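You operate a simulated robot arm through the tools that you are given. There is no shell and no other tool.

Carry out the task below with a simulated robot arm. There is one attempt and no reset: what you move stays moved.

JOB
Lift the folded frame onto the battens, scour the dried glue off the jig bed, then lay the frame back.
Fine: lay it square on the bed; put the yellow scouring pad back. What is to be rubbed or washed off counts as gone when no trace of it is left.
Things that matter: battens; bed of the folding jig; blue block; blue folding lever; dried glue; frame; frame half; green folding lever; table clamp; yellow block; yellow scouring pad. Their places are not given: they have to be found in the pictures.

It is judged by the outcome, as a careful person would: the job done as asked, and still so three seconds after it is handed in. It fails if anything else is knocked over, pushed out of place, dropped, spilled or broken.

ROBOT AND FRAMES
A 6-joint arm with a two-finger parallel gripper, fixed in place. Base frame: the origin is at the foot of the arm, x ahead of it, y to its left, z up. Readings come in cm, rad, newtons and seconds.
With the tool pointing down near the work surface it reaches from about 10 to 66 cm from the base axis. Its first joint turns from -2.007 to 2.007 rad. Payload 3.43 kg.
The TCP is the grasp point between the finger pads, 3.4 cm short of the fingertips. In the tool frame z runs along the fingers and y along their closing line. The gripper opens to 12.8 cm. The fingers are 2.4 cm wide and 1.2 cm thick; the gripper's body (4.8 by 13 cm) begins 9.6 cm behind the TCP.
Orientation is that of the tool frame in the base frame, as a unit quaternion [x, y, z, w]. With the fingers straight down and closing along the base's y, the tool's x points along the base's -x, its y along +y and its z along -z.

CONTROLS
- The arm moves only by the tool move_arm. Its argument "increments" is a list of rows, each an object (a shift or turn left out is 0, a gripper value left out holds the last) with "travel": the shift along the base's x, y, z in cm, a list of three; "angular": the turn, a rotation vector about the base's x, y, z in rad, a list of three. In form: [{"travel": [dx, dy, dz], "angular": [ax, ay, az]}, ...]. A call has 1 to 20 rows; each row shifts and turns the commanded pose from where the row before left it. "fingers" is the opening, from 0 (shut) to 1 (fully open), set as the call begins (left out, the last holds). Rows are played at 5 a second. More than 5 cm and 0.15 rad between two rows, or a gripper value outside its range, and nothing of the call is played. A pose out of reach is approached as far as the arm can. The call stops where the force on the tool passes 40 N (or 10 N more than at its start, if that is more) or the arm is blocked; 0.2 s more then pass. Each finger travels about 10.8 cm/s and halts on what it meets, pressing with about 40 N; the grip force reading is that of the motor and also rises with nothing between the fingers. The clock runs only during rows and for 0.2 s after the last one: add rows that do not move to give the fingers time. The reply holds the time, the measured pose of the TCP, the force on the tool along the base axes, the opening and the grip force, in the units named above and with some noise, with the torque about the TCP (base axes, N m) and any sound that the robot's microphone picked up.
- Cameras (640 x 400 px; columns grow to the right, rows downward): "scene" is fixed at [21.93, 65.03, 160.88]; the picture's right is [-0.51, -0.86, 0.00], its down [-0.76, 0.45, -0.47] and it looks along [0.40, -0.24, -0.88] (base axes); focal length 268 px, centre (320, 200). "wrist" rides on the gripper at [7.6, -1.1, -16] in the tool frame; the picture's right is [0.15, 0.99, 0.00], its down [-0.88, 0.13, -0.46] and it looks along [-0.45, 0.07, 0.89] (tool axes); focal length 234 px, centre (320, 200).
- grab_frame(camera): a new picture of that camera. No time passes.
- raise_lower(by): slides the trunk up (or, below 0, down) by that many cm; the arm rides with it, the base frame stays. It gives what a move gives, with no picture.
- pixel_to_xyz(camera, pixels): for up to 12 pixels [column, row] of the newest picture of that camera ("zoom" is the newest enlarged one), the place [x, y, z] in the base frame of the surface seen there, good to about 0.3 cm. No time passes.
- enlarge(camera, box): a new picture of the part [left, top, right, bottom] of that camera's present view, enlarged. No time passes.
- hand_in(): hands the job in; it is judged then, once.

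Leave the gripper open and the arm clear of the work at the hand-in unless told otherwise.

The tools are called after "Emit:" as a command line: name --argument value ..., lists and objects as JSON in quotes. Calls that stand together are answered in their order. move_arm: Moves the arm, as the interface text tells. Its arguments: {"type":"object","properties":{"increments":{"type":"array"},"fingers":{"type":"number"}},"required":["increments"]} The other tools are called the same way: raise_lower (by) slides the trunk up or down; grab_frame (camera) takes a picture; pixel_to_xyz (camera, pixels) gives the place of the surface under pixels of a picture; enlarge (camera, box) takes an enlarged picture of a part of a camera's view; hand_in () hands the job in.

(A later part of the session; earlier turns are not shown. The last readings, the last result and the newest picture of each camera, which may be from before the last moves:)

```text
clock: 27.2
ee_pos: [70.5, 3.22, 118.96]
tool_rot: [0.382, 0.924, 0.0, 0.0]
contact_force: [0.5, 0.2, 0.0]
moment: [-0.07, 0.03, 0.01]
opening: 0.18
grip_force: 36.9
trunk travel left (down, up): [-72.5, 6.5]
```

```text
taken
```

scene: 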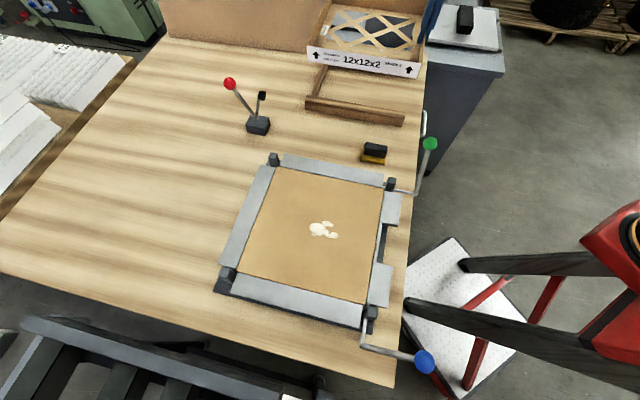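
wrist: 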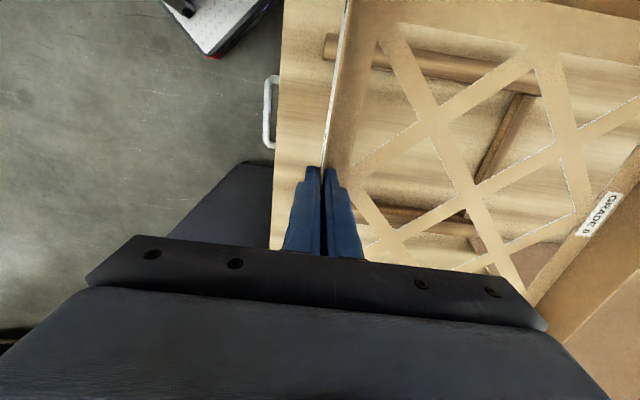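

The frame hangs over the battens. I'll lower it to about 1 cm above them and check the alignment.

Emit:
move_arm --increments '[{"travel": [0, 0, -2]}, {"travel": [0, 0, -2.5]}, {"travel": [0, 0, -2.5]}, {"travel": [0, 0, -2.5]}, {"travel": [0, 0, -2.5]}, {"travel": [0, 0, -1.5]}, {}, {}]'

Emit:
enlarge --camera "scene" --box '[280, 0, 460, 140]'

Emit:
grab_frame --camera "wrist"

```text
clock: 29.0
ee_pos: [70.57, 3.08, 105.72]
tool_rot: [0.383, 0.924, 0.0, -0.001]
contact_force: [-1.8, 0.0, -0.7]
moment: [-0.05, 0.07, 0.02]
opening: 0.18
grip_force: 36.3
trunk travel left (down, up): [-72.5, 6.5]
```

```text
2.86 times, centred on (370, 70) of scene
```

zoom: 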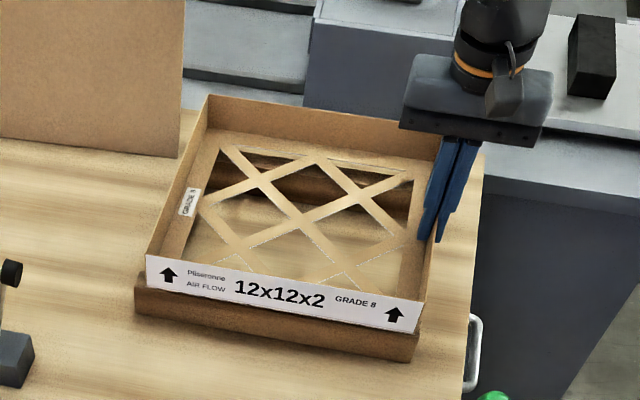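

```text
taken
```

wrist: 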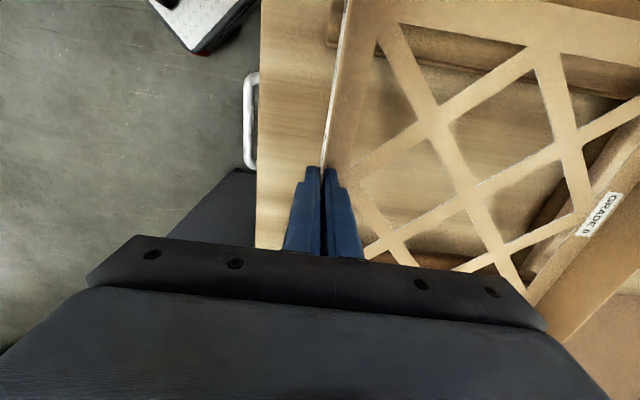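

It's well centred on both battens. I'll lower the last bit gently.

Emit:
move_arm --increments '[{"travel": [0, 0, -0.5]}, {"travel": [0, 0, -0.4]}, {"travel": [0, 0, -0.3]}, {"travel": [0, 0, -0.2]}, {}]'

Emit:
enlarge --camera "scene" --box '[280, 0, 460, 140]'

Emit:
pixel_to_xyz --camera "zoom" --pixels '[[210, 98], [150, 252], [423, 300], [432, 250], [205, 140], [300, 215], [265, 190], [230, 250], [330, 165], [380, 300]]'

```text
clock: 30.2
ee_pos: [70.47, 3.26, 104.19]
tool_rot: [0.383, 0.924, -0.001, 0.0]
contact_force: [0.2, -0.6, 0.1]
moment: [-0.05, 0.03, 0.01]
opening: 0.19
grip_force: 37.0
trunk travel left (down, up): [-72.5, 6.5]
```

```text
2.86 times, centred on (370, 70) of scene
```

zoom: 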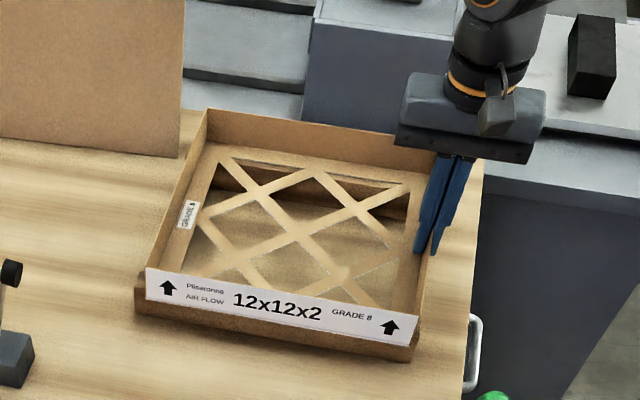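

```text
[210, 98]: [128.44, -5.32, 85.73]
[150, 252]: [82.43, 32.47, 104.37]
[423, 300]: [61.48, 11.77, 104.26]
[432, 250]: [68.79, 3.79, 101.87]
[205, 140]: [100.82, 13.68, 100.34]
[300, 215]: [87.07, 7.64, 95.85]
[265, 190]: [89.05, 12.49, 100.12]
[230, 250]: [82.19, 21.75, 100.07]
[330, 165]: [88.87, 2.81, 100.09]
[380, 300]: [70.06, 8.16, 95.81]
```

The lattice reads z≈100.1, so it's resting on the batten tops. I'll go 0.1 lower, release, and lift away.

Emit:
move_arm --increments '[{"travel": [0, 0, -0.1]}, {}]'

Emit:
move_arm --increments '[{}, {}, {}]' --fingers 0.25

Emit:
enlarge --camera "scene" --box '[280, 0, 460, 140]'

```text
clock: 30.8
ee_pos: [70.41, 3.21, 104.07]
tool_rot: [0.383, 0.924, 0.0, 0.001]
contact_force: [-1.4, 0.1, -0.8]
moment: [-0.02, 0.02, 0.0]
opening: 0.18
grip_force: 36.7
trunk travel left (down, up): [-72.5, 6.5]
```

```text
clock: 31.6
ee_pos: [70.47, 3.3, 104.1]
tool_rot: [0.383, 0.924, 0.0, 0.0]
contact_force: [0.6, -1.1, -0.3]
moment: [-0.06, 0.01, 0.01]
opening: 3.19
grip_force: 0.0
trunk travel left (down, up): [-72.5, 6.5]
```

```text
2.86 times, centred on (370, 70) of scene
```

zoom: 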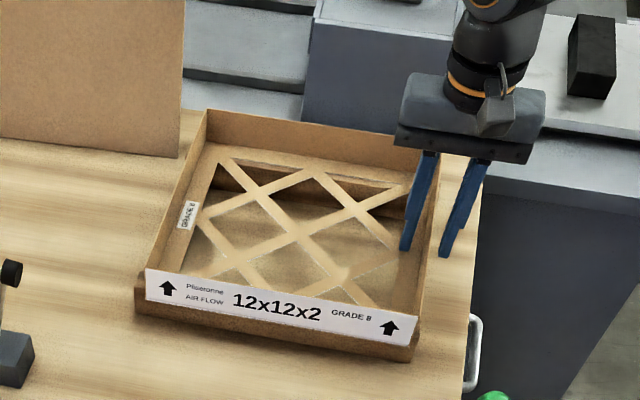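

Released, and the frame stays put on the battens. I'll rise, then go over the yellow pad (centre ≈ (55.1, 26.6)) while turning 90° so the fingers close across its black handle.

Emit:
move_arm --increments '[{"travel": [0, 0, 2]}, {"travel": [0, 0, 3]}, {"travel": [0, 0, 5]}, {"travel": [0, 0, 5]}, {}]'

Emit:
move_arm --increments '[{"travel": [-1.275, 1.954, 0], "angular": [0, 0, 0.131]}, {"travel": [-1.275, 1.954, 0], "angular": [0, 0, 0.131]}, {"travel": [-1.275, 1.954, 0], "angular": [0, 0, 0.131]}, {"travel": [-1.275, 1.954, 0], "angular": [0, 0, 0.131]}, {"travel": [-1.275, 1.954, 0], "angular": [0, 0, 0.131]}, {"travel": [-1.275, 1.954, 0], "angular": [0, 0, 0.131]}, {"travel": [-1.275, 1.954, 0], "angular": [0, 0, 0.131]}, {"travel": [-1.275, 1.954, 0], "angular": [0, 0, 0.131]}, {"travel": [-1.275, 1.954, 0], "angular": [0, 0, 0.131]}, {"travel": [-1.275, 1.954, 0], "angular": [0, 0, 0.131]}, {"travel": [-1.275, 1.954, 0], "angular": [0, 0, 0.131]}, {"travel": [-1.275, 1.954, 0], "angular": [0, 0, 0.129]}, {}, {}]' --fingers 0.5

Emit:
grab_frame --camera "wrist"

Emit:
grab_frame --camera "scene"

```text
clock: 32.8
ee_pos: [70.33, 3.0, 119.08]
tool_rot: [0.383, 0.924, 0.001, 0.0]
contact_force: [0.5, -0.1, 0.4]
moment: [0.01, 0.03, 0.02]
opening: 3.22
grip_force: 0.1
trunk travel left (down, up): [-72.5, 6.5]
```

```text
clock: 35.8
ee_pos: [55.0, 26.73, 119.17]
tool_rot: [-0.383, 0.924, 0.001, -0.001]
contact_force: [-0.5, -0.5, -0.4]
moment: [-0.01, -0.01, 0.01]
opening: 6.41
grip_force: 0.0
trunk travel left (down, up): [-72.5, 6.5]
```

```text
taken
```

wrist: 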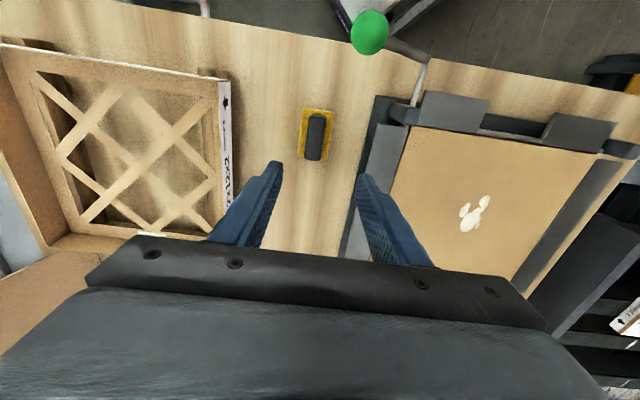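

```text
taken
```

scene: 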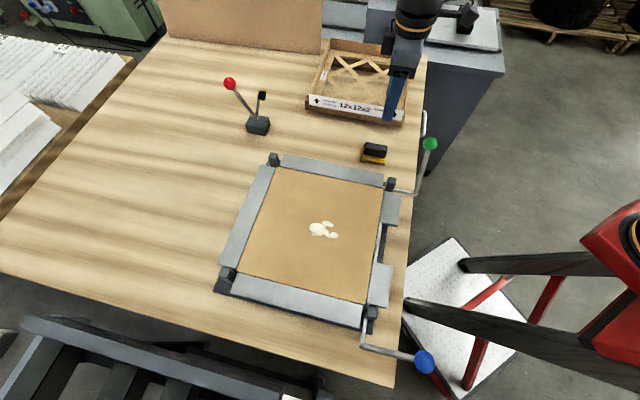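

The pad is at (317,135) in the wrist view. I'll measure its handle and outline closely.

Emit:
enlarge --camera "wrist" --box '[270, 90, 366, 170]'

Emit:
pixel_to_xyz --camera "wrist" --pixels '[[302, 110], [334, 113], [300, 157], [330, 158], [311, 118], [323, 118], [307, 155], [318, 157], [316, 136], [315, 120], [313, 152], [346, 133]]'

```text
5.00 times, centred on (318, 130) of wrist
```

zoom: 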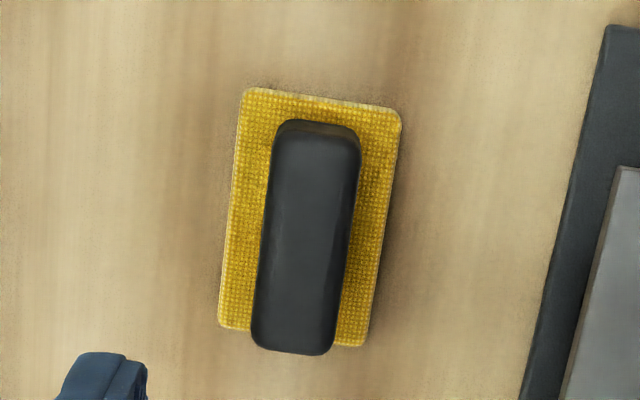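

```text
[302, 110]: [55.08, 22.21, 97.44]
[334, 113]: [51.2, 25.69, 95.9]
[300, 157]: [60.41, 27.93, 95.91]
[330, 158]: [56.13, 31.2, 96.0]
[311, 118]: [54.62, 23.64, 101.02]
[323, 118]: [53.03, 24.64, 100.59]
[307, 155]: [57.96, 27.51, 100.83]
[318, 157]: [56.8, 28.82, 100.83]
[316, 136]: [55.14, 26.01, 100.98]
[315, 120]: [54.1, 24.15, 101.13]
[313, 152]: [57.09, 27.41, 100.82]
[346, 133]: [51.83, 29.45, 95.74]
```

The handle's centre is about (55.45, 26.3), with its axis at about 47°, width about 1.9 cm and top at z=101. Coming down there, the forearm will pass over the green lever ball (43.4, 21, z 110.7). So I'll first come down halfway and check the clearance.

Emit:
move_arm --increments '[{"travel": [0.3, -0.3, -3], "angular": [0, 0, 0.035]}, {"travel": [0, 0, -3]}, {"travel": [0, 0, -2]}, {}, {}]'

Emit:
grab_frame --camera "scene"

Emit:
grab_frame --camera "wrist"

Emit:
pixel_to_xyz --camera "scene" --pixels '[[440, 110], [440, 120], [450, 100], [430, 130], [460, 90], [480, 80], [420, 110], [470, 110], [433, 144], [500, 60], [425, 120], [410, 90]]'

```text
clock: 37.0
ee_pos: [55.5, 26.22, 110.97]
tool_rot: [-0.399, 0.917, 0.0, -0.001]
contact_force: [0.1, 0.3, 0.3]
moment: [0.01, -0.03, 0.02]
opening: 6.4
grip_force: 0.1
trunk travel left (down, up): [-72.5, 6.5]
```

```text
taken
```

scene: 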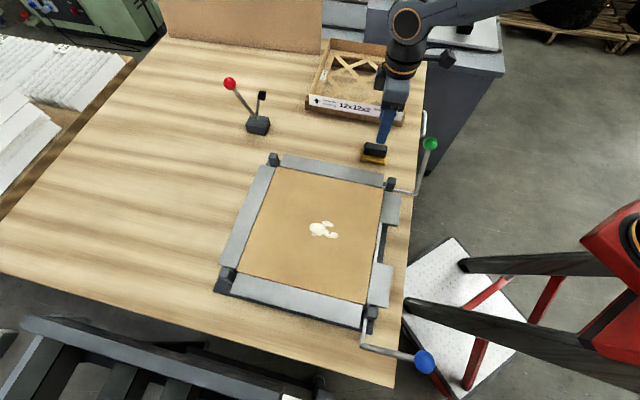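

```text
taken
```

wrist: 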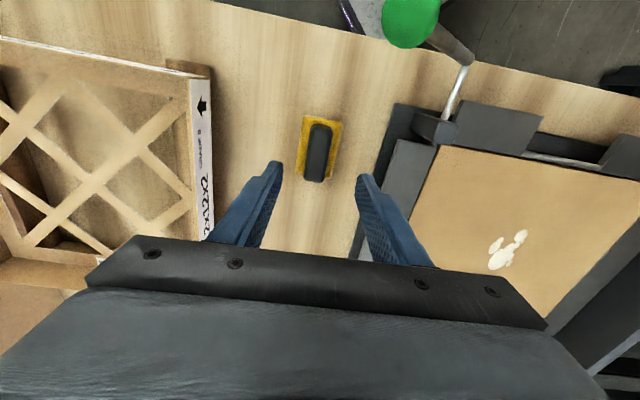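

```text
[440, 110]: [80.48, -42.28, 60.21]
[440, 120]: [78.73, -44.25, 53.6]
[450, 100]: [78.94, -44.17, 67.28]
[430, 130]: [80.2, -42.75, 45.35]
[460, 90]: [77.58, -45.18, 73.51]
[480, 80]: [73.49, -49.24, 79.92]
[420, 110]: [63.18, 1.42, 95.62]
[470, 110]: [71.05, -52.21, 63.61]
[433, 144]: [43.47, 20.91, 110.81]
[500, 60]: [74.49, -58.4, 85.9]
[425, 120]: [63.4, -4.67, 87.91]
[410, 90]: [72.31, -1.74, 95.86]
```

Checking the height of the forearm and wrist in this picture.

Emit:
pixel_to_xyz --camera "scene" --pixels '[[405, 22], [430, 12], [460, 12], [480, 8], [440, 62], [445, 30], [400, 60], [395, 85]]'

Emit:
enlarge --camera "scene" --box '[340, 80, 440, 180]'

```text
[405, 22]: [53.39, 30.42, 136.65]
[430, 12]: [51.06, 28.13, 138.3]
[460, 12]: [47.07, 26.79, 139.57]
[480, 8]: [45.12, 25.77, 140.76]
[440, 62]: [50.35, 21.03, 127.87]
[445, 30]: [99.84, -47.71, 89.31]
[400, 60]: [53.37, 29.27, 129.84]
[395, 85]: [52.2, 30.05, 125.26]
```

```text
4.00 times, centred on (390, 130) of scene
```

zoom: 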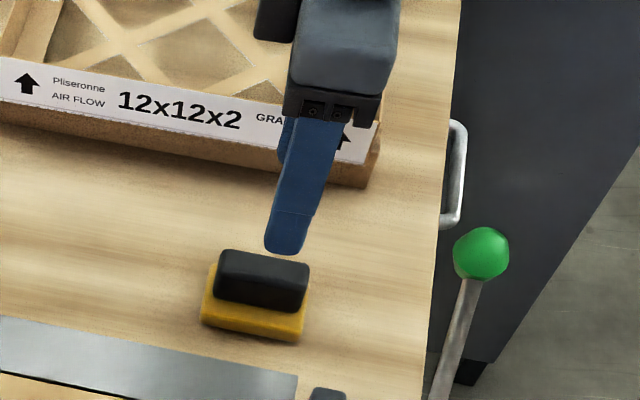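

There's plenty of clearance: the forearm is about 26 cm above the TCP. I'll come down so the fingertips sit just above the yellow pad body, then grip the handle.

Emit:
move_arm --increments '[{"travel": [0, 0, -3]}, {"travel": [0, 0, -3]}, {"travel": [0, 0, -2]}, {"travel": [0, 0, -1]}, {"travel": [0, 0, -0.6]}, {}]'

Emit:
enlarge --camera "wrist" --box '[200, 90, 440, 260]'

Emit:
enlarge --camera "scene" --box '[340, 110, 420, 180]'

```text
clock: 38.4
ee_pos: [55.49, 26.3, 101.39]
tool_rot: [-0.399, 0.917, 0.0, 0.0]
contact_force: [0.7, 0.1, -0.2]
moment: [-0.02, 0.01, 0.02]
opening: 6.41
grip_force: 0.0
trunk travel left (down, up): [-72.5, 6.5]
```

```text
2.35 times, centred on (320, 175) of wrist
```

zoom: 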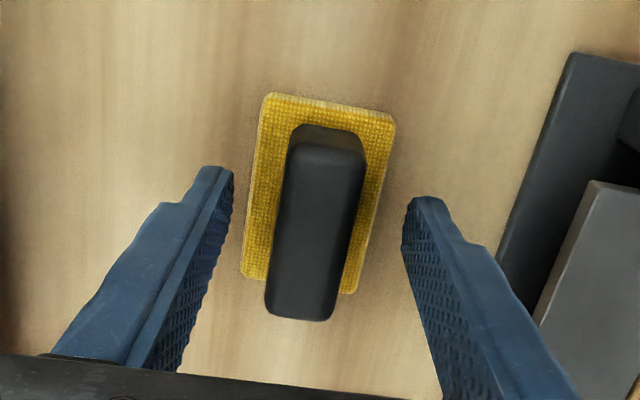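

```text
5.71 times, centred on (380, 145) of scene
```

zoom: 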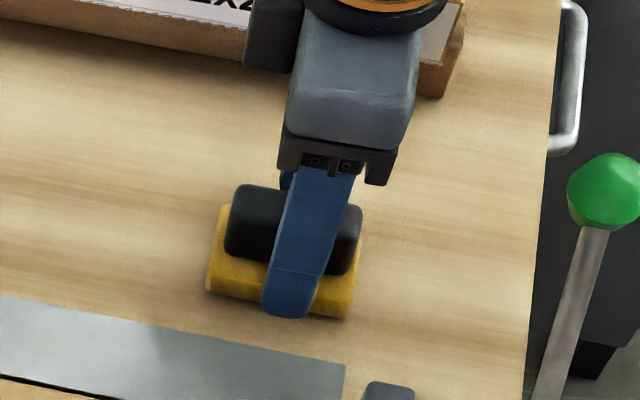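

The fingers straddle the handle, tips just above the yellow body. Closing now.

Emit:
move_arm --increments '[{}, {}, {}, {}]' --fingers 0

Emit:
move_arm --increments '[{"travel": [0, 0, 0.5]}, {"travel": [0, 0, 1.0]}, {}]'

Emit:
enlarge --camera "scene" --box '[340, 110, 420, 180]'

Emit:
enlarge --camera "wrist" --box '[200, 90, 440, 260]'

```text
clock: 39.4
ee_pos: [55.27, 26.29, 101.37]
tool_rot: [-0.399, 0.917, 0.0, 0.0]
contact_force: [0.3, 0.2, 0.4]
moment: [0.02, -0.03, 0.02]
opening: 2.51
grip_force: 39.9
trunk travel left (down, up): [-72.5, 6.5]
```

```text
clock: 40.2
ee_pos: [55.23, 26.33, 103.08]
tool_rot: [-0.399, 0.917, 0.001, 0.0]
contact_force: [0.2, 0.6, -0.4]
moment: [0.03, 0.02, 0.02]
opening: 2.49
grip_force: 39.5
trunk travel left (down, up): [-72.5, 6.5]
```

```text
5.71 times, centred on (380, 145) of scene
```

zoom: 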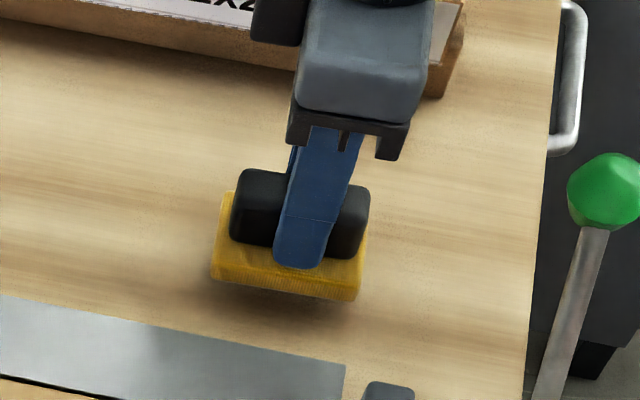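

```text
2.35 times, centred on (320, 175) of wrist
```

zoom: 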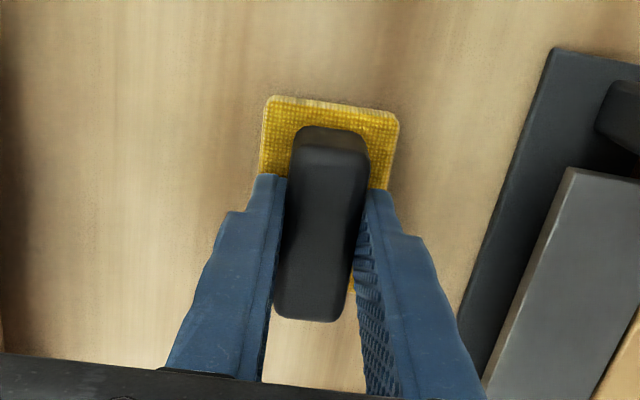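

The pad is lifted cleanly (handle 2.5 cm). Now I'll measure the full extent of the glue on the bare bed.

Emit:
enlarge --camera "scene" --box '[290, 205, 354, 250]'

Emit:
pixel_to_xyz --camera "zoom" --pixels '[[200, 240], [320, 160], [480, 310], [380, 330], [330, 250], [460, 320], [250, 310], [280, 180], [420, 240], [300, 320]]'

Emit:
pixel_to_xyz --camera "scene" --pixels '[[310, 230], [325, 222], [338, 236], [320, 240], [285, 170], [383, 188], [366, 302], [240, 272], [278, 160], [390, 184], [370, 312], [228, 272]]'

```text
8.89 times, centred on (322, 228) of scene
```

zoom: 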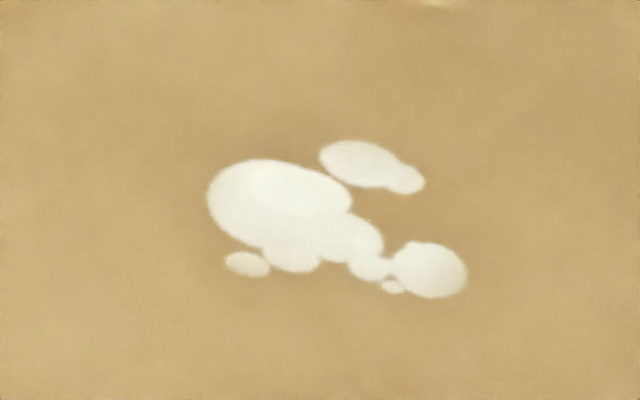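

```text
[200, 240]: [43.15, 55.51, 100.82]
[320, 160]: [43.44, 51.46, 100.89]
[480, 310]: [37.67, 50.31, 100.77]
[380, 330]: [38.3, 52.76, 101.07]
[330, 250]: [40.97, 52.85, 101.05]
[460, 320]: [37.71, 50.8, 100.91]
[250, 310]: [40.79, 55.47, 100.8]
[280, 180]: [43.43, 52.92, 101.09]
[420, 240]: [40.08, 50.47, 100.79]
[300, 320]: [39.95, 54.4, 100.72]
```

```text
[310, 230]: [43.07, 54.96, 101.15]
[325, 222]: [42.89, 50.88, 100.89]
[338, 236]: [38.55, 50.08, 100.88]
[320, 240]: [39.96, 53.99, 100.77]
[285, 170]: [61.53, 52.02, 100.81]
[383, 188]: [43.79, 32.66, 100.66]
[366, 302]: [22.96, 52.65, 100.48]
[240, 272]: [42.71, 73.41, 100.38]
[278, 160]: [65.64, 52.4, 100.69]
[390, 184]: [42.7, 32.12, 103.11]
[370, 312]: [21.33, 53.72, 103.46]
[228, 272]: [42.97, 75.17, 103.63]
```

The glue spans roughly x 37.5–44, y 50–56. I noticed a faint spot near scene pixel (335,205), so I'll check the rest of the bed for fainter traces.

Emit:
enlarge --camera "scene" --box '[300, 175, 380, 225]'

Emit:
enlarge --camera "scene" --box '[235, 160, 395, 310]'

Emit:
enlarge --camera "scene" --box '[240, 220, 340, 290]'

Emit:
enlarge --camera "scene" --box '[320, 225, 390, 305]'

```text
8.00 times, centred on (340, 200) of scene
```

zoom: 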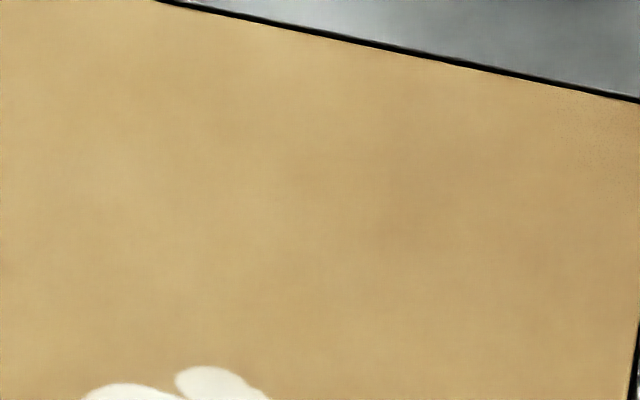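

```text
2.67 times, centred on (315, 235) of scene
```

zoom: 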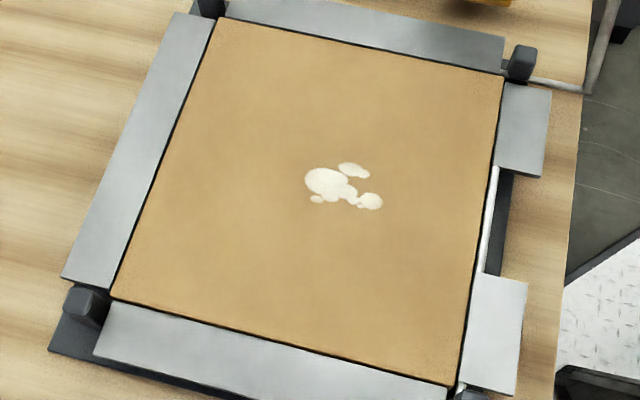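

```text
5.71 times, centred on (290, 255) of scene
```

zoom: 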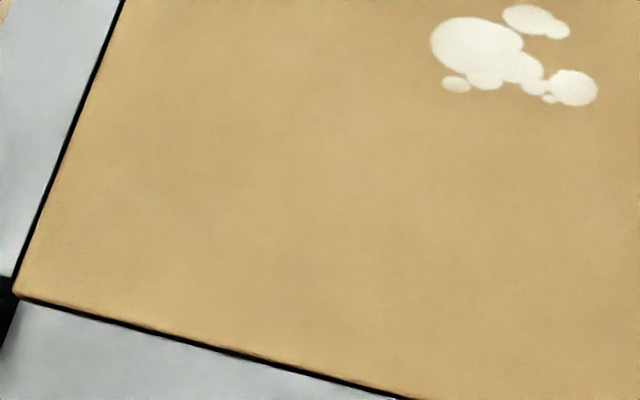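

```text
5.00 times, centred on (355, 265) of scene
```

zoom: 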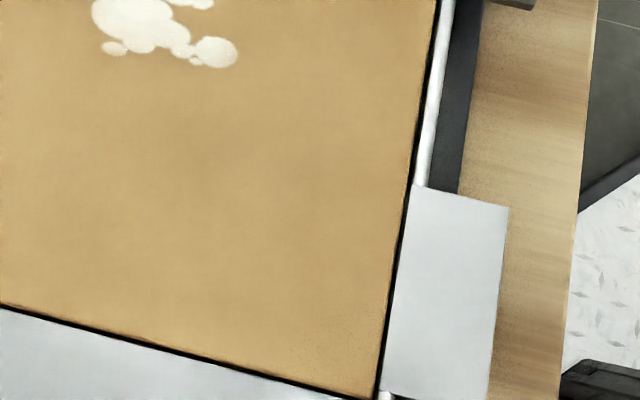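

There's only this one patch. I'll carry the pad above the glue, then lower until it just touches.

Emit:
move_arm --increments '[{"travel": [0, 0, 4]}, {"travel": [0, 0, 5]}, {"travel": [-1.761, 2.733, 0]}, {"travel": [-1.761, 2.733, 0]}, {"travel": [-1.761, 2.733, 0]}, {"travel": [-1.761, 2.733, 0]}, {"travel": [-1.761, 2.733, 0]}, {"travel": [-1.761, 2.733, 0]}, {"travel": [-1.761, 2.733, 0]}, {"travel": [-1.761, 2.733, 0]}, {"travel": [-1.761, 2.733, 0]}, {}, {"travel": [0, 0, -2]}, {"travel": [0, 0, -2]}, {}]'

Emit:
grab_frame --camera "scene"

Emit:
grab_frame --camera "wrist"

```text
clock: 43.4
ee_pos: [39.64, 50.74, 108.22]
tool_rot: [-0.399, 0.917, 0.0, -0.001]
contact_force: [0.2, 0.1, -0.6]
moment: [-0.01, 0.0, 0.01]
opening: 2.51
grip_force: 40.3
trunk travel left (down, up): [-72.5, 6.5]
```

```text
taken
```

scene: 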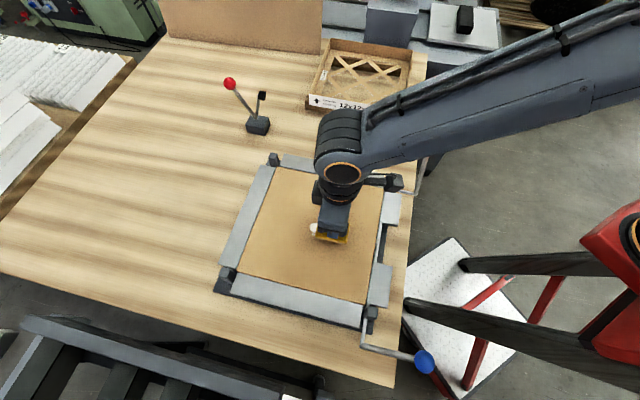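

```text
taken
```

wrist: 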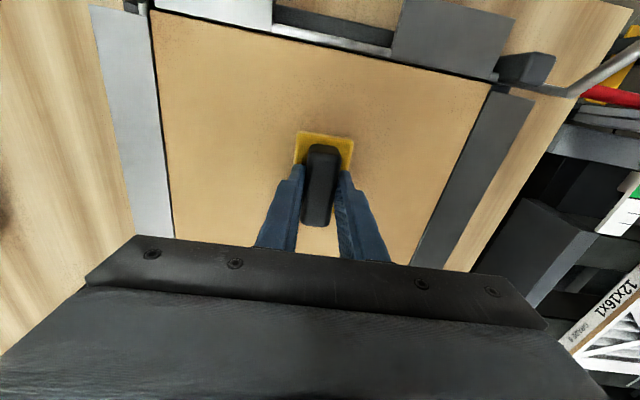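

Next I'll lower until I feel contact.

Emit:
move_arm --increments '[{"travel": [0, 0, -0.8]}, {"travel": [0, 0, -0.4]}, {}]'

Emit:
move_arm --increments '[{"travel": [0, 0, -0.2]}, {}]'

Emit:
move_arm --increments '[{"travel": [0, 0, -0.2]}, {}]'

```text
clock: 44.2
ee_pos: [39.52, 50.81, 106.87]
tool_rot: [-0.399, 0.917, 0.0, -0.001]
contact_force: [0.7, -0.9, -1.1]
moment: [0.02, 0.0, 0.02]
opening: 2.49
grip_force: 39.9
trunk travel left (down, up): [-72.5, 6.5]
```

```text
clock: 44.8
ee_pos: [39.53, 50.83, 106.59]
tool_rot: [-0.398, 0.917, 0.001, 0.0]
contact_force: [0.6, -0.4, -0.5]
moment: [0.01, 0.03, 0.04]
opening: 2.5
grip_force: 40.4
trunk travel left (down, up): [-72.5, 6.5]
```

```text
clock: 45.4
ee_pos: [39.51, 50.82, 106.43]
tool_rot: [-0.399, 0.917, 0.0, 0.0]
contact_force: [-0.5, 0.2, 3.3]
moment: [-0.04, 0.06, -0.01]
opening: 2.5
grip_force: 40.4
trunk travel left (down, up): [-72.5, 6.5]
```

Contact at z≈106.4 (3.3 N). I'll press slightly more.

Emit:
move_arm --increments '[{"travel": [0, 0, -0.1]}, {}]'

Emit:
move_arm --increments '[{"travel": [0, 0, -0.05]}, {}]'

```text
clock: 46.0
ee_pos: [39.46, 50.7, 106.42]
tool_rot: [-0.399, 0.917, 0.0, 0.001]
contact_force: [1.3, -1.9, 19.9]
moment: [-0.48, 0.33, -0.02]
opening: 2.5
grip_force: 40.1
trunk travel left (down, up): [-72.5, 6.5]
```

```text
clock: 46.6
ee_pos: [39.45, 50.85, 106.35]
tool_rot: [-0.399, 0.917, 0.001, 0.002]
contact_force: [0.4, -0.2, 35.2]
moment: [-0.34, 0.26, 0.02]
opening: 2.5
grip_force: 40.3
trunk travel left (down, up): [-72.5, 6.5]
```

That's too stiff at 35 N. I'll ease back to about 10–15 N and start rubbing with long strokes along the frame direction.

Emit:
move_arm --increments '[{"travel": [0, 0, 0.08]}, {"travel": [0.71, 0.71, 0]}, {"travel": [0.71, 0.71, 0]}]'

Emit:
move_arm --increments '[{"travel": [1.06, 1.06, 0]}, {"travel": [0.71, 0.71, 0]}]'

Emit:
move_arm --increments '[{"travel": [-1.06, -1.06, 0]}, {"travel": [-1.06, -1.06, 0]}, {"travel": [-1.06, -1.06, 0]}, {"travel": [-1.06, -1.06, 0]}, {"travel": [-0.36, -0.36, 0]}]'

```text
clock: 47.4
ee_pos: [40.78, 52.22, 106.26]
tool_rot: [-0.399, 0.917, 0.0, 0.0]
contact_force: [-7.5, -6.3, 32.1]
moment: [-0.37, 0.38, -0.01]
opening: 2.51
grip_force: 40.1
trunk travel left (down, up): [-72.5, 6.5]
```

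```text
clock: 48.0
ee_pos: [42.69, 54.0, 106.34]
tool_rot: [-0.399, 0.917, 0.0, 0.0]
contact_force: [-5.3, -4.8, 23.5]
moment: [-0.24, 0.25, 0.0]
opening: 2.47
grip_force: 39.9
trunk travel left (down, up): [-72.5, 6.5]
```

```text
clock: 49.2
ee_pos: [38.11, 49.73, 106.25]
tool_rot: [-0.398, 0.917, 0.0, 0.001]
contact_force: [3.4, 3.7, 16.5]
moment: [0.1, -0.1, 0.0]
opening: 2.5
grip_force: 39.8
trunk travel left (down, up): [-72.5, 6.5]
```

The rubbing force is good (16–30 N). I'll cover the whole patch with lanes.

Emit:
move_arm --increments '[{"travel": [-0.6, 0.6, 0.02]}, {"travel": [-0.6, 0.6, 0]}, {"travel": [1.15, 1.15, 0]}, {"travel": [1.15, 1.15, 0]}, {"travel": [1.15, 1.15, 0]}, {"travel": [1.15, 1.15, 0]}, {"travel": [0.6, -0.6, 0]}, {"travel": [0.6, -0.6, 0]}, {"travel": [-1.15, -1.15, 0]}, {"travel": [-1.15, -1.15, 0]}, {"travel": [-1.15, -1.15, 0]}, {"travel": [-1.15, -1.15, 0]}, {"travel": [0.6, -0.6, 0]}, {"travel": [0.6, -0.6, 0]}, {"travel": [1.15, 1.15, 0]}, {"travel": [1.15, 1.15, 0]}, {"travel": [1.15, 1.15, 0]}, {"travel": [1.15, 1.15, 0]}]'

Emit:
grab_frame --camera "scene"

Emit:
enlarge --camera "scene" --box '[270, 190, 370, 260]'

```text
clock: 53.0
ee_pos: [44.07, 52.98, 106.38]
tool_rot: [-0.399, 0.917, 0.0, 0.0]
contact_force: [0.3, 0.5, -0.3]
moment: [-0.01, 0.0, 0.0]
opening: 2.49
grip_force: 40.3
trunk travel left (down, up): [-72.5, 6.5]
```

```text
taken
```

scene: 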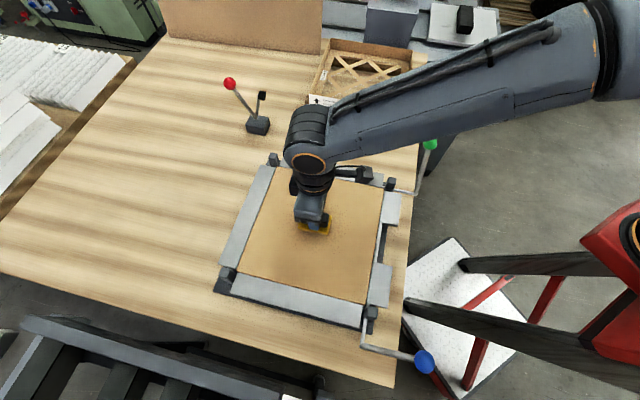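

```text
5.71 times, centred on (320, 225) of scene
```

zoom: 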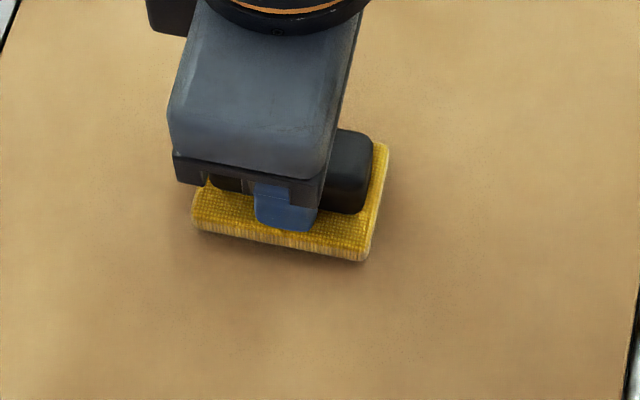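

The exposed bed already looks clean, though at the end there was no pressure. I'll lift and move aside to inspect.

Emit:
move_arm --increments '[{"travel": [0, 0, 3]}, {"travel": [0, 0, 3]}, {"travel": [1, -4, 0]}, {"travel": [1, -4, 0]}, {"travel": [1, -4, 0]}, {}]'

Emit:
enlarge --camera "scene" --box '[280, 195, 360, 255]'

Emit:
enlarge --camera "wrist" --box '[300, 50, 640, 290]'

Emit:
grab_frame --camera "scene"

```text
clock: 54.4
ee_pos: [46.82, 40.71, 112.26]
tool_rot: [-0.399, 0.917, -0.001, 0.0]
contact_force: [0.7, 0.9, -0.7]
moment: [0.0, -0.02, 0.0]
opening: 2.51
grip_force: 40.6
trunk travel left (down, up): [-72.5, 6.5]
```

```text
6.67 times, centred on (320, 225) of scene
```

zoom: 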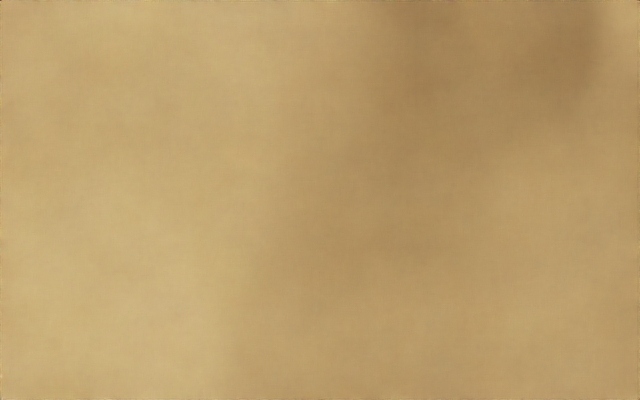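

```text
1.67 times, centred on (470, 170) of wrist
```

zoom: 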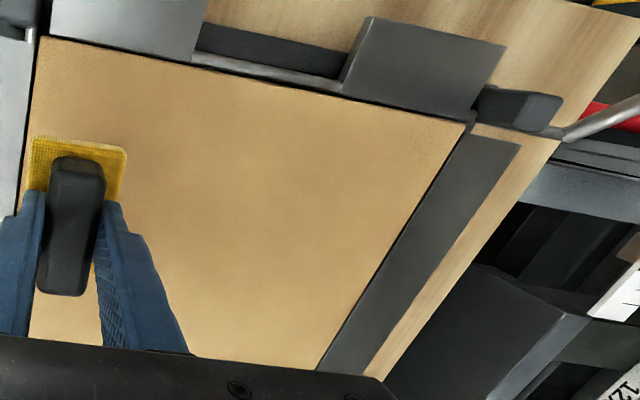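

```text
taken
```

scene: 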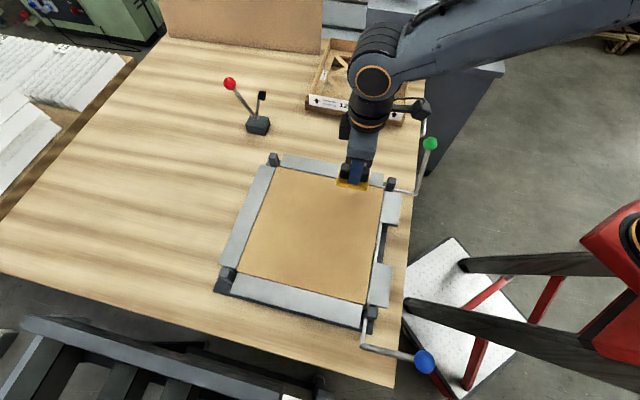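

The glue is gone to the eye. Some of the last lane had little pressure, so for certainty I'll make one more firm pass, including the patch's edges.

Emit:
move_arm --increments '[{"travel": [-2.53, 2.47, 0]}, {"travel": [-2.53, 2.47, 0]}, {"travel": [-2.54, 2.46, 0]}, {"travel": [0, 0, -3]}, {"travel": [0, 0, -2.2]}, {"travel": [0, 0, -0.5]}, {"travel": [0, 0, -0.2]}, {}]'

Emit:
move_arm --increments '[{"travel": [0, 0, -0.06]}, {}]'

```text
clock: 56.2
ee_pos: [39.22, 48.37, 106.3]
tool_rot: [-0.398, 0.917, 0.0, 0.001]
contact_force: [-0.7, 0.2, -0.5]
moment: [0.0, 0.01, 0.01]
opening: 2.46
grip_force: 40.0
trunk travel left (down, up): [-72.5, 6.5]
```

```text
clock: 56.8
ee_pos: [39.35, 48.39, 106.44]
tool_rot: [-0.399, 0.917, 0.001, 0.0]
contact_force: [-0.1, -0.1, -0.5]
moment: [0.02, 0.01, 0.0]
opening: 2.51
grip_force: 39.8
trunk travel left (down, up): [-72.5, 6.5]
```

No contact yet; the pad has moved slightly up in the grip. I'll lower in small steps.

Emit:
move_arm --increments '[{"travel": [0, 0, -0.06]}, {}]'

Emit:
move_arm --increments '[{"travel": [0, 0, -0.06]}, {}]'

Emit:
move_arm --increments '[{"travel": [0, 0, -0.04]}, {}]'

```text
clock: 57.4
ee_pos: [39.37, 48.42, 106.32]
tool_rot: [-0.398, 0.917, 0.001, 0.001]
contact_force: [-0.3, -0.9, -0.4]
moment: [0.03, 0.0, 0.0]
opening: 2.5
grip_force: 39.8
trunk travel left (down, up): [-72.5, 6.5]
```

```text
clock: 58.0
ee_pos: [39.3, 48.3, 106.34]
tool_rot: [-0.399, 0.917, 0.0, 0.001]
contact_force: [0.1, 0.5, -0.6]
moment: [0.01, 0.0, 0.0]
opening: 2.5
grip_force: 39.6
trunk travel left (down, up): [-72.5, 6.5]
```

```text
clock: 58.6
ee_pos: [39.28, 48.5, 106.31]
tool_rot: [-0.399, 0.917, 0.0, 0.0]
contact_force: [0.2, 0.5, -0.5]
moment: [0.01, 0.03, -0.01]
opening: 2.5
grip_force: 40.1
trunk travel left (down, up): [-72.5, 6.5]
```

Emit:
move_arm --increments '[{"travel": [0, 0, -0.08]}, {}]'

Emit:
move_arm --increments '[{"travel": [0, 0, -0.08]}, {}]'

Emit:
move_arm --increments '[{"travel": [0, 0, -0.06]}, {}]'

```text
clock: 59.2
ee_pos: [39.25, 48.28, 106.26]
tool_rot: [-0.399, 0.917, 0.0, 0.002]
contact_force: [1.1, 2.1, 8.1]
moment: [-0.13, 0.09, -0.03]
opening: 2.49
grip_force: 39.6
trunk travel left (down, up): [-72.5, 6.5]
```

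```text
clock: 59.8
ee_pos: [39.27, 48.33, 106.23]
tool_rot: [-0.399, 0.917, 0.001, 0.002]
contact_force: [-1.8, 3.3, 23.6]
moment: [-0.31, 0.36, -0.03]
opening: 2.5
grip_force: 40.0
trunk travel left (down, up): [-72.5, 6.5]
```

```text
clock: 60.4
ee_pos: [39.31, 48.28, 106.12]
tool_rot: [-0.399, 0.917, 0.001, 0.001]
contact_force: [-1.7, 3.0, 32.6]
moment: [-0.18, 0.3, 0.02]
opening: 2.49
grip_force: 40.3
trunk travel left (down, up): [-72.5, 6.5]
```

Good pressure again. I'll ease off a touch and rub the lanes, reading the force after each.

Emit:
move_arm --increments '[{"travel": [0, 0, 0.04]}, {"travel": [1.15, 1.15, 0]}, {"travel": [1.15, 1.15, 0]}, {"travel": [1.15, 1.15, 0]}, {"travel": [1.15, 1.15, 0]}]'

Emit:
move_arm --increments '[{"travel": [-0.5, 0.5, 0]}, {"travel": [-0.6, 0.6, 0]}, {"travel": [-1.15, -1.15, 0]}, {"travel": [-1.15, -1.15, 0]}, {"travel": [-1.15, -1.15, 0]}, {"travel": [-1.15, -1.15, 0]}]'

Emit:
move_arm --increments '[{"travel": [-0.6, 0.6, 0]}, {"travel": [-0.6, 0.6, 0]}, {"travel": [1.15, 1.15, 0]}, {"travel": [1.15, 1.15, 0]}, {"travel": [1.15, 1.15, 0]}, {"travel": [1.15, 1.15, 0]}]'

```text
clock: 61.6
ee_pos: [43.71, 52.92, 106.13]
tool_rot: [-0.399, 0.917, 0.0, 0.0]
contact_force: [-3.2, -3.2, 16.9]
moment: [-0.14, 0.11, 0.01]
opening: 2.52
grip_force: 40.8
trunk travel left (down, up): [-72.5, 6.5]
```

```text
clock: 63.0
ee_pos: [38.1, 49.34, 106.17]
tool_rot: [-0.399, 0.917, 0.001, 0.001]
contact_force: [5.1, 5.9, 33.8]
moment: [0.11, -0.14, 0.08]
opening: 2.5
grip_force: 39.7
trunk travel left (down, up): [-72.5, 6.5]
```

```text
clock: 64.4
ee_pos: [41.62, 55.27, 106.03]
tool_rot: [-0.399, 0.917, 0.0, 0.001]
contact_force: [-3.9, -3.1, 16.5]
moment: [-0.52, 0.47, -0.02]
opening: 2.5
grip_force: 39.7
trunk travel left (down, up): [-72.5, 6.5]
```

All lanes had pressure. Now I'll lift, carry the pad back above its original place, and look at the bed.

Emit:
move_arm --increments '[{"travel": [0, 0, 2]}, {"travel": [0, 0, 4]}, {"travel": [1.529, -3.21, 0]}, {"travel": [1.529, -3.21, 0]}, {"travel": [1.529, -3.21, 0]}, {"travel": [1.529, -3.21, 0]}, {"travel": [1.529, -3.21, 0]}, {"travel": [1.529, -3.21, 0]}, {"travel": [1.529, -3.21, 0]}, {"travel": [1.529, -3.21, 0]}, {"travel": [1.528, -3.21, 0]}, {}, {}]'

Emit:
grab_frame --camera "scene"

Emit:
enlarge --camera "scene" --box '[290, 205, 354, 250]'

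Emit:
enlarge --camera "scene" --box '[235, 160, 395, 310]'

Emit:
enlarge --camera "wrist" --box '[360, 90, 640, 320]'

```text
clock: 67.2
ee_pos: [55.54, 26.46, 112.11]
tool_rot: [-0.398, 0.918, 0.0, 0.0]
contact_force: [-0.6, 0.3, -0.4]
moment: [-0.02, -0.01, 0.01]
opening: 2.48
grip_force: 39.6
trunk travel left (down, up): [-72.5, 6.5]
```

```text
taken
```

scene: 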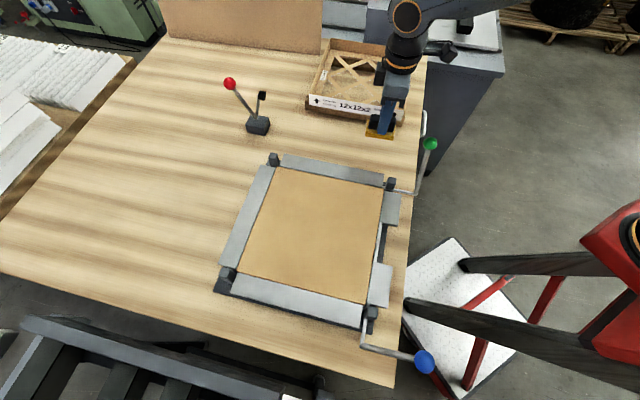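

```text
8.89 times, centred on (322, 228) of scene
```

zoom: 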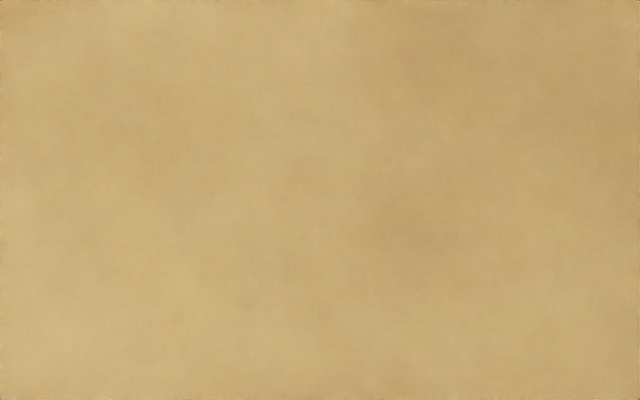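

```text
2.67 times, centred on (315, 235) of scene
```

zoom: 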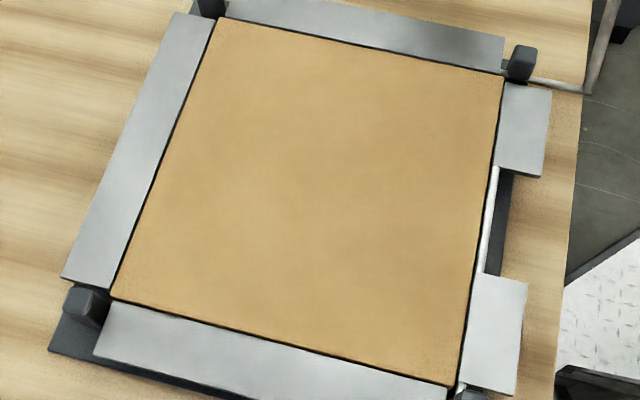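

```text
1.74 times, centred on (500, 205) of wrist
```

zoom: 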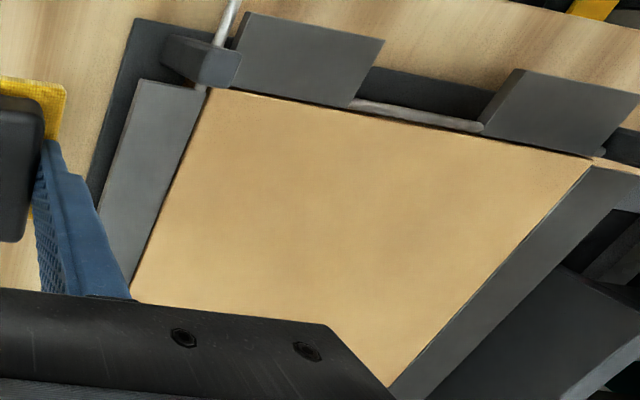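

The bed is spotless. I'll lower the pad back onto its spot gently.

Emit:
move_arm --increments '[{"travel": [0, 0, -3]}, {"travel": [0, 0, -3]}, {"travel": [0, 0, -2.5]}, {"travel": [0, 0, -1.3]}, {"travel": [0, 0, -0.4]}, {}]'

Emit:
move_arm --increments '[{"travel": [0, 0, -0.2]}, {}]'

Emit:
move_arm --increments '[{"travel": [0, 0, -0.15]}, {}]'

Emit:
move_arm --increments '[{"travel": [0, 0, -0.1]}, {}]'

```text
clock: 68.6
ee_pos: [55.37, 26.34, 101.83]
tool_rot: [-0.398, 0.917, 0.0, 0.0]
contact_force: [-0.7, -1.3, -1.1]
moment: [0.0, 0.02, 0.02]
opening: 2.52
grip_force: 40.5
trunk travel left (down, up): [-72.5, 6.5]
```

```text
clock: 69.2
ee_pos: [55.46, 26.27, 101.71]
tool_rot: [-0.399, 0.917, 0.0, 0.0]
contact_force: [0.3, -0.2, -1.5]
moment: [0.01, 0.0, 0.05]
opening: 2.52
grip_force: 40.4
trunk travel left (down, up): [-72.5, 6.5]
```

```text
clock: 69.8
ee_pos: [55.43, 26.27, 101.51]
tool_rot: [-0.399, 0.917, 0.001, 0.0]
contact_force: [0.0, 0.5, -1.5]
moment: [0.02, 0.04, 0.02]
opening: 2.5
grip_force: 39.7
trunk travel left (down, up): [-72.5, 6.5]
```

```text
clock: 70.4
ee_pos: [55.32, 26.27, 101.31]
tool_rot: [-0.4, 0.917, 0.001, 0.0]
contact_force: [-0.4, 0.2, -0.6]
moment: [0.0, -0.02, -0.01]
opening: 2.49
grip_force: 40.1
trunk travel left (down, up): [-72.5, 6.5]
```

Emit:
move_arm --increments '[{"travel": [0, 0, -0.1]}, {}]'

Emit:
move_arm --increments '[{"travel": [0, 0, -0.08]}, {}]'

Emit:
enlarge --camera "scene" --box '[340, 110, 420, 180]'

```text
clock: 71.0
ee_pos: [55.28, 26.36, 101.31]
tool_rot: [-0.4, 0.917, 0.0, 0.0]
contact_force: [1.1, 0.5, -1.1]
moment: [-0.02, -0.02, 0.01]
opening: 2.49
grip_force: 39.8
trunk travel left (down, up): [-72.5, 6.5]
```

```text
clock: 71.6
ee_pos: [55.27, 26.36, 101.12]
tool_rot: [-0.399, 0.917, 0.0, 0.0]
contact_force: [-0.2, 0.2, -0.7]
moment: [0.0, -0.02, -0.05]
opening: 2.5
grip_force: 39.6
trunk travel left (down, up): [-72.5, 6.5]
```

```text
5.71 times, centred on (380, 145) of scene
```

zoom: 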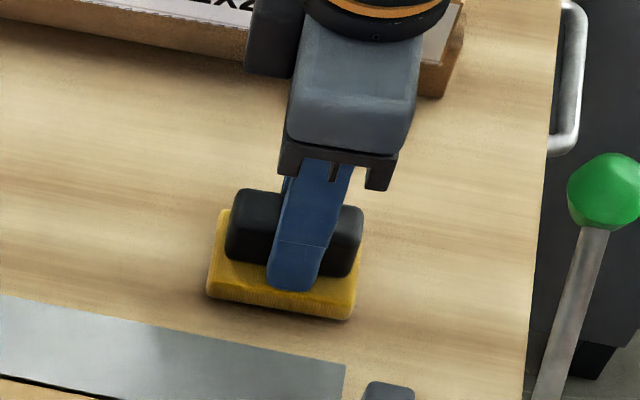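

It's nearly touching. A few more tiny steps.

Emit:
move_arm --increments '[{"travel": [0, 0, -0.06]}, {}]'

Emit:
move_arm --increments '[{"travel": [0, 0, -0.06]}, {}]'

Emit:
move_arm --increments '[{"travel": [0, 0, -0.06]}, {}]'

```text
clock: 72.2
ee_pos: [55.36, 26.27, 101.12]
tool_rot: [-0.399, 0.917, 0.0, 0.0]
contact_force: [-0.5, -0.5, -1.2]
moment: [-0.01, -0.01, 0.02]
opening: 2.5
grip_force: 39.5
trunk travel left (down, up): [-72.5, 6.5]
```

```text
clock: 72.8
ee_pos: [55.39, 26.36, 101.12]
tool_rot: [-0.398, 0.917, 0.0, 0.0]
contact_force: [0.0, 0.0, -0.1]
moment: [0.0, -0.03, 0.01]
opening: 2.48
grip_force: 40.2
trunk travel left (down, up): [-72.5, 6.5]
```

```text
clock: 73.4
ee_pos: [55.31, 26.23, 101.06]
tool_rot: [-0.398, 0.917, 0.0, 0.001]
contact_force: [-0.8, -0.4, 7.8]
moment: [-0.24, 0.32, -0.01]
opening: 2.47
grip_force: 39.3
trunk travel left (down, up): [-72.5, 6.5]
```

Contact felt (7.8 N up). I'll back off a hair, release the pad and rise.

Emit:
move_arm --increments '[{"travel": [0, 0, 0.03]}, {}]'

Emit:
move_arm --increments '[{}, {}, {}]' --fingers 0.5

Emit:
move_arm --increments '[{"travel": [0, 0, 2]}, {"travel": [0, 0, 4]}, {"travel": [0, 0, 4]}, {"travel": [0, 0, 4]}, {"travel": [0, 0, 4]}, {}]'

Emit:
enlarge --camera "scene" --box '[350, 130, 446, 190]'

Emit:
grab_frame --camera "scene"

Emit:
pixel_to_xyz --camera "scene" --pixels '[[367, 144], [386, 147], [364, 153], [384, 157], [361, 160], [384, 164], [375, 148]]'

```text
clock: 74.0
ee_pos: [55.38, 26.39, 101.12]
tool_rot: [-0.399, 0.917, 0.0, -0.001]
contact_force: [-1.2, 2.8, 6.9]
moment: [-0.06, 0.2, -0.06]
opening: 2.5
grip_force: 39.7
trunk travel left (down, up): [-72.5, 6.5]
```

```text
clock: 74.8
ee_pos: [55.4, 26.28, 100.83]
tool_rot: [-0.398, 0.917, 0.0, 0.0]
contact_force: [1.4, -1.4, 4.4]
moment: [0.05, 0.05, 0.01]
opening: 6.29
grip_force: 0.1
trunk travel left (down, up): [-72.5, 6.5]
```

```text
clock: 76.2
ee_pos: [55.25, 26.27, 119.05]
tool_rot: [-0.399, 0.917, 0.001, 0.0]
contact_force: [-0.2, 0.6, 0.2]
moment: [-0.03, -0.03, -0.01]
opening: 6.38
grip_force: 0.0
trunk travel left (down, up): [-72.5, 6.5]
```

```text
6.67 times, centred on (398, 160) of scene
```

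zoom: 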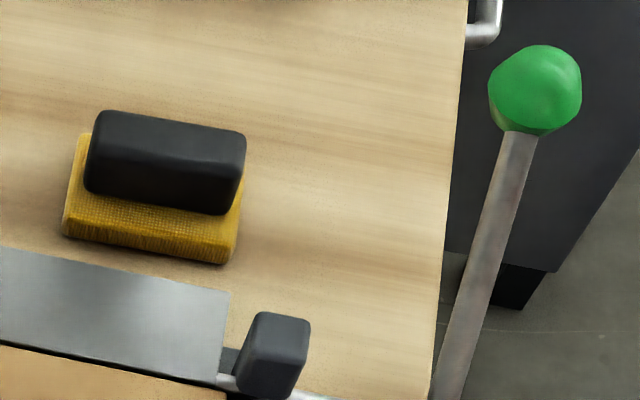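

```text
taken
```

scene: 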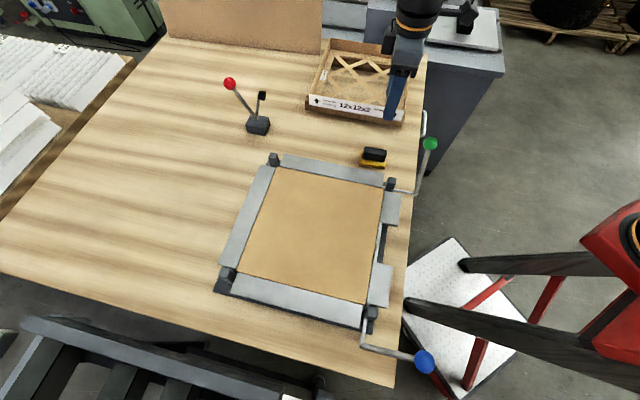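

```text
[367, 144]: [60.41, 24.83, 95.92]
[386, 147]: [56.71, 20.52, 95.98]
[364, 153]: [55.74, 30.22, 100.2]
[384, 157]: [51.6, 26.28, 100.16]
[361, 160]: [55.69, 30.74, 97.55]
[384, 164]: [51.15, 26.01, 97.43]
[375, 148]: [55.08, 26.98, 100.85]
```

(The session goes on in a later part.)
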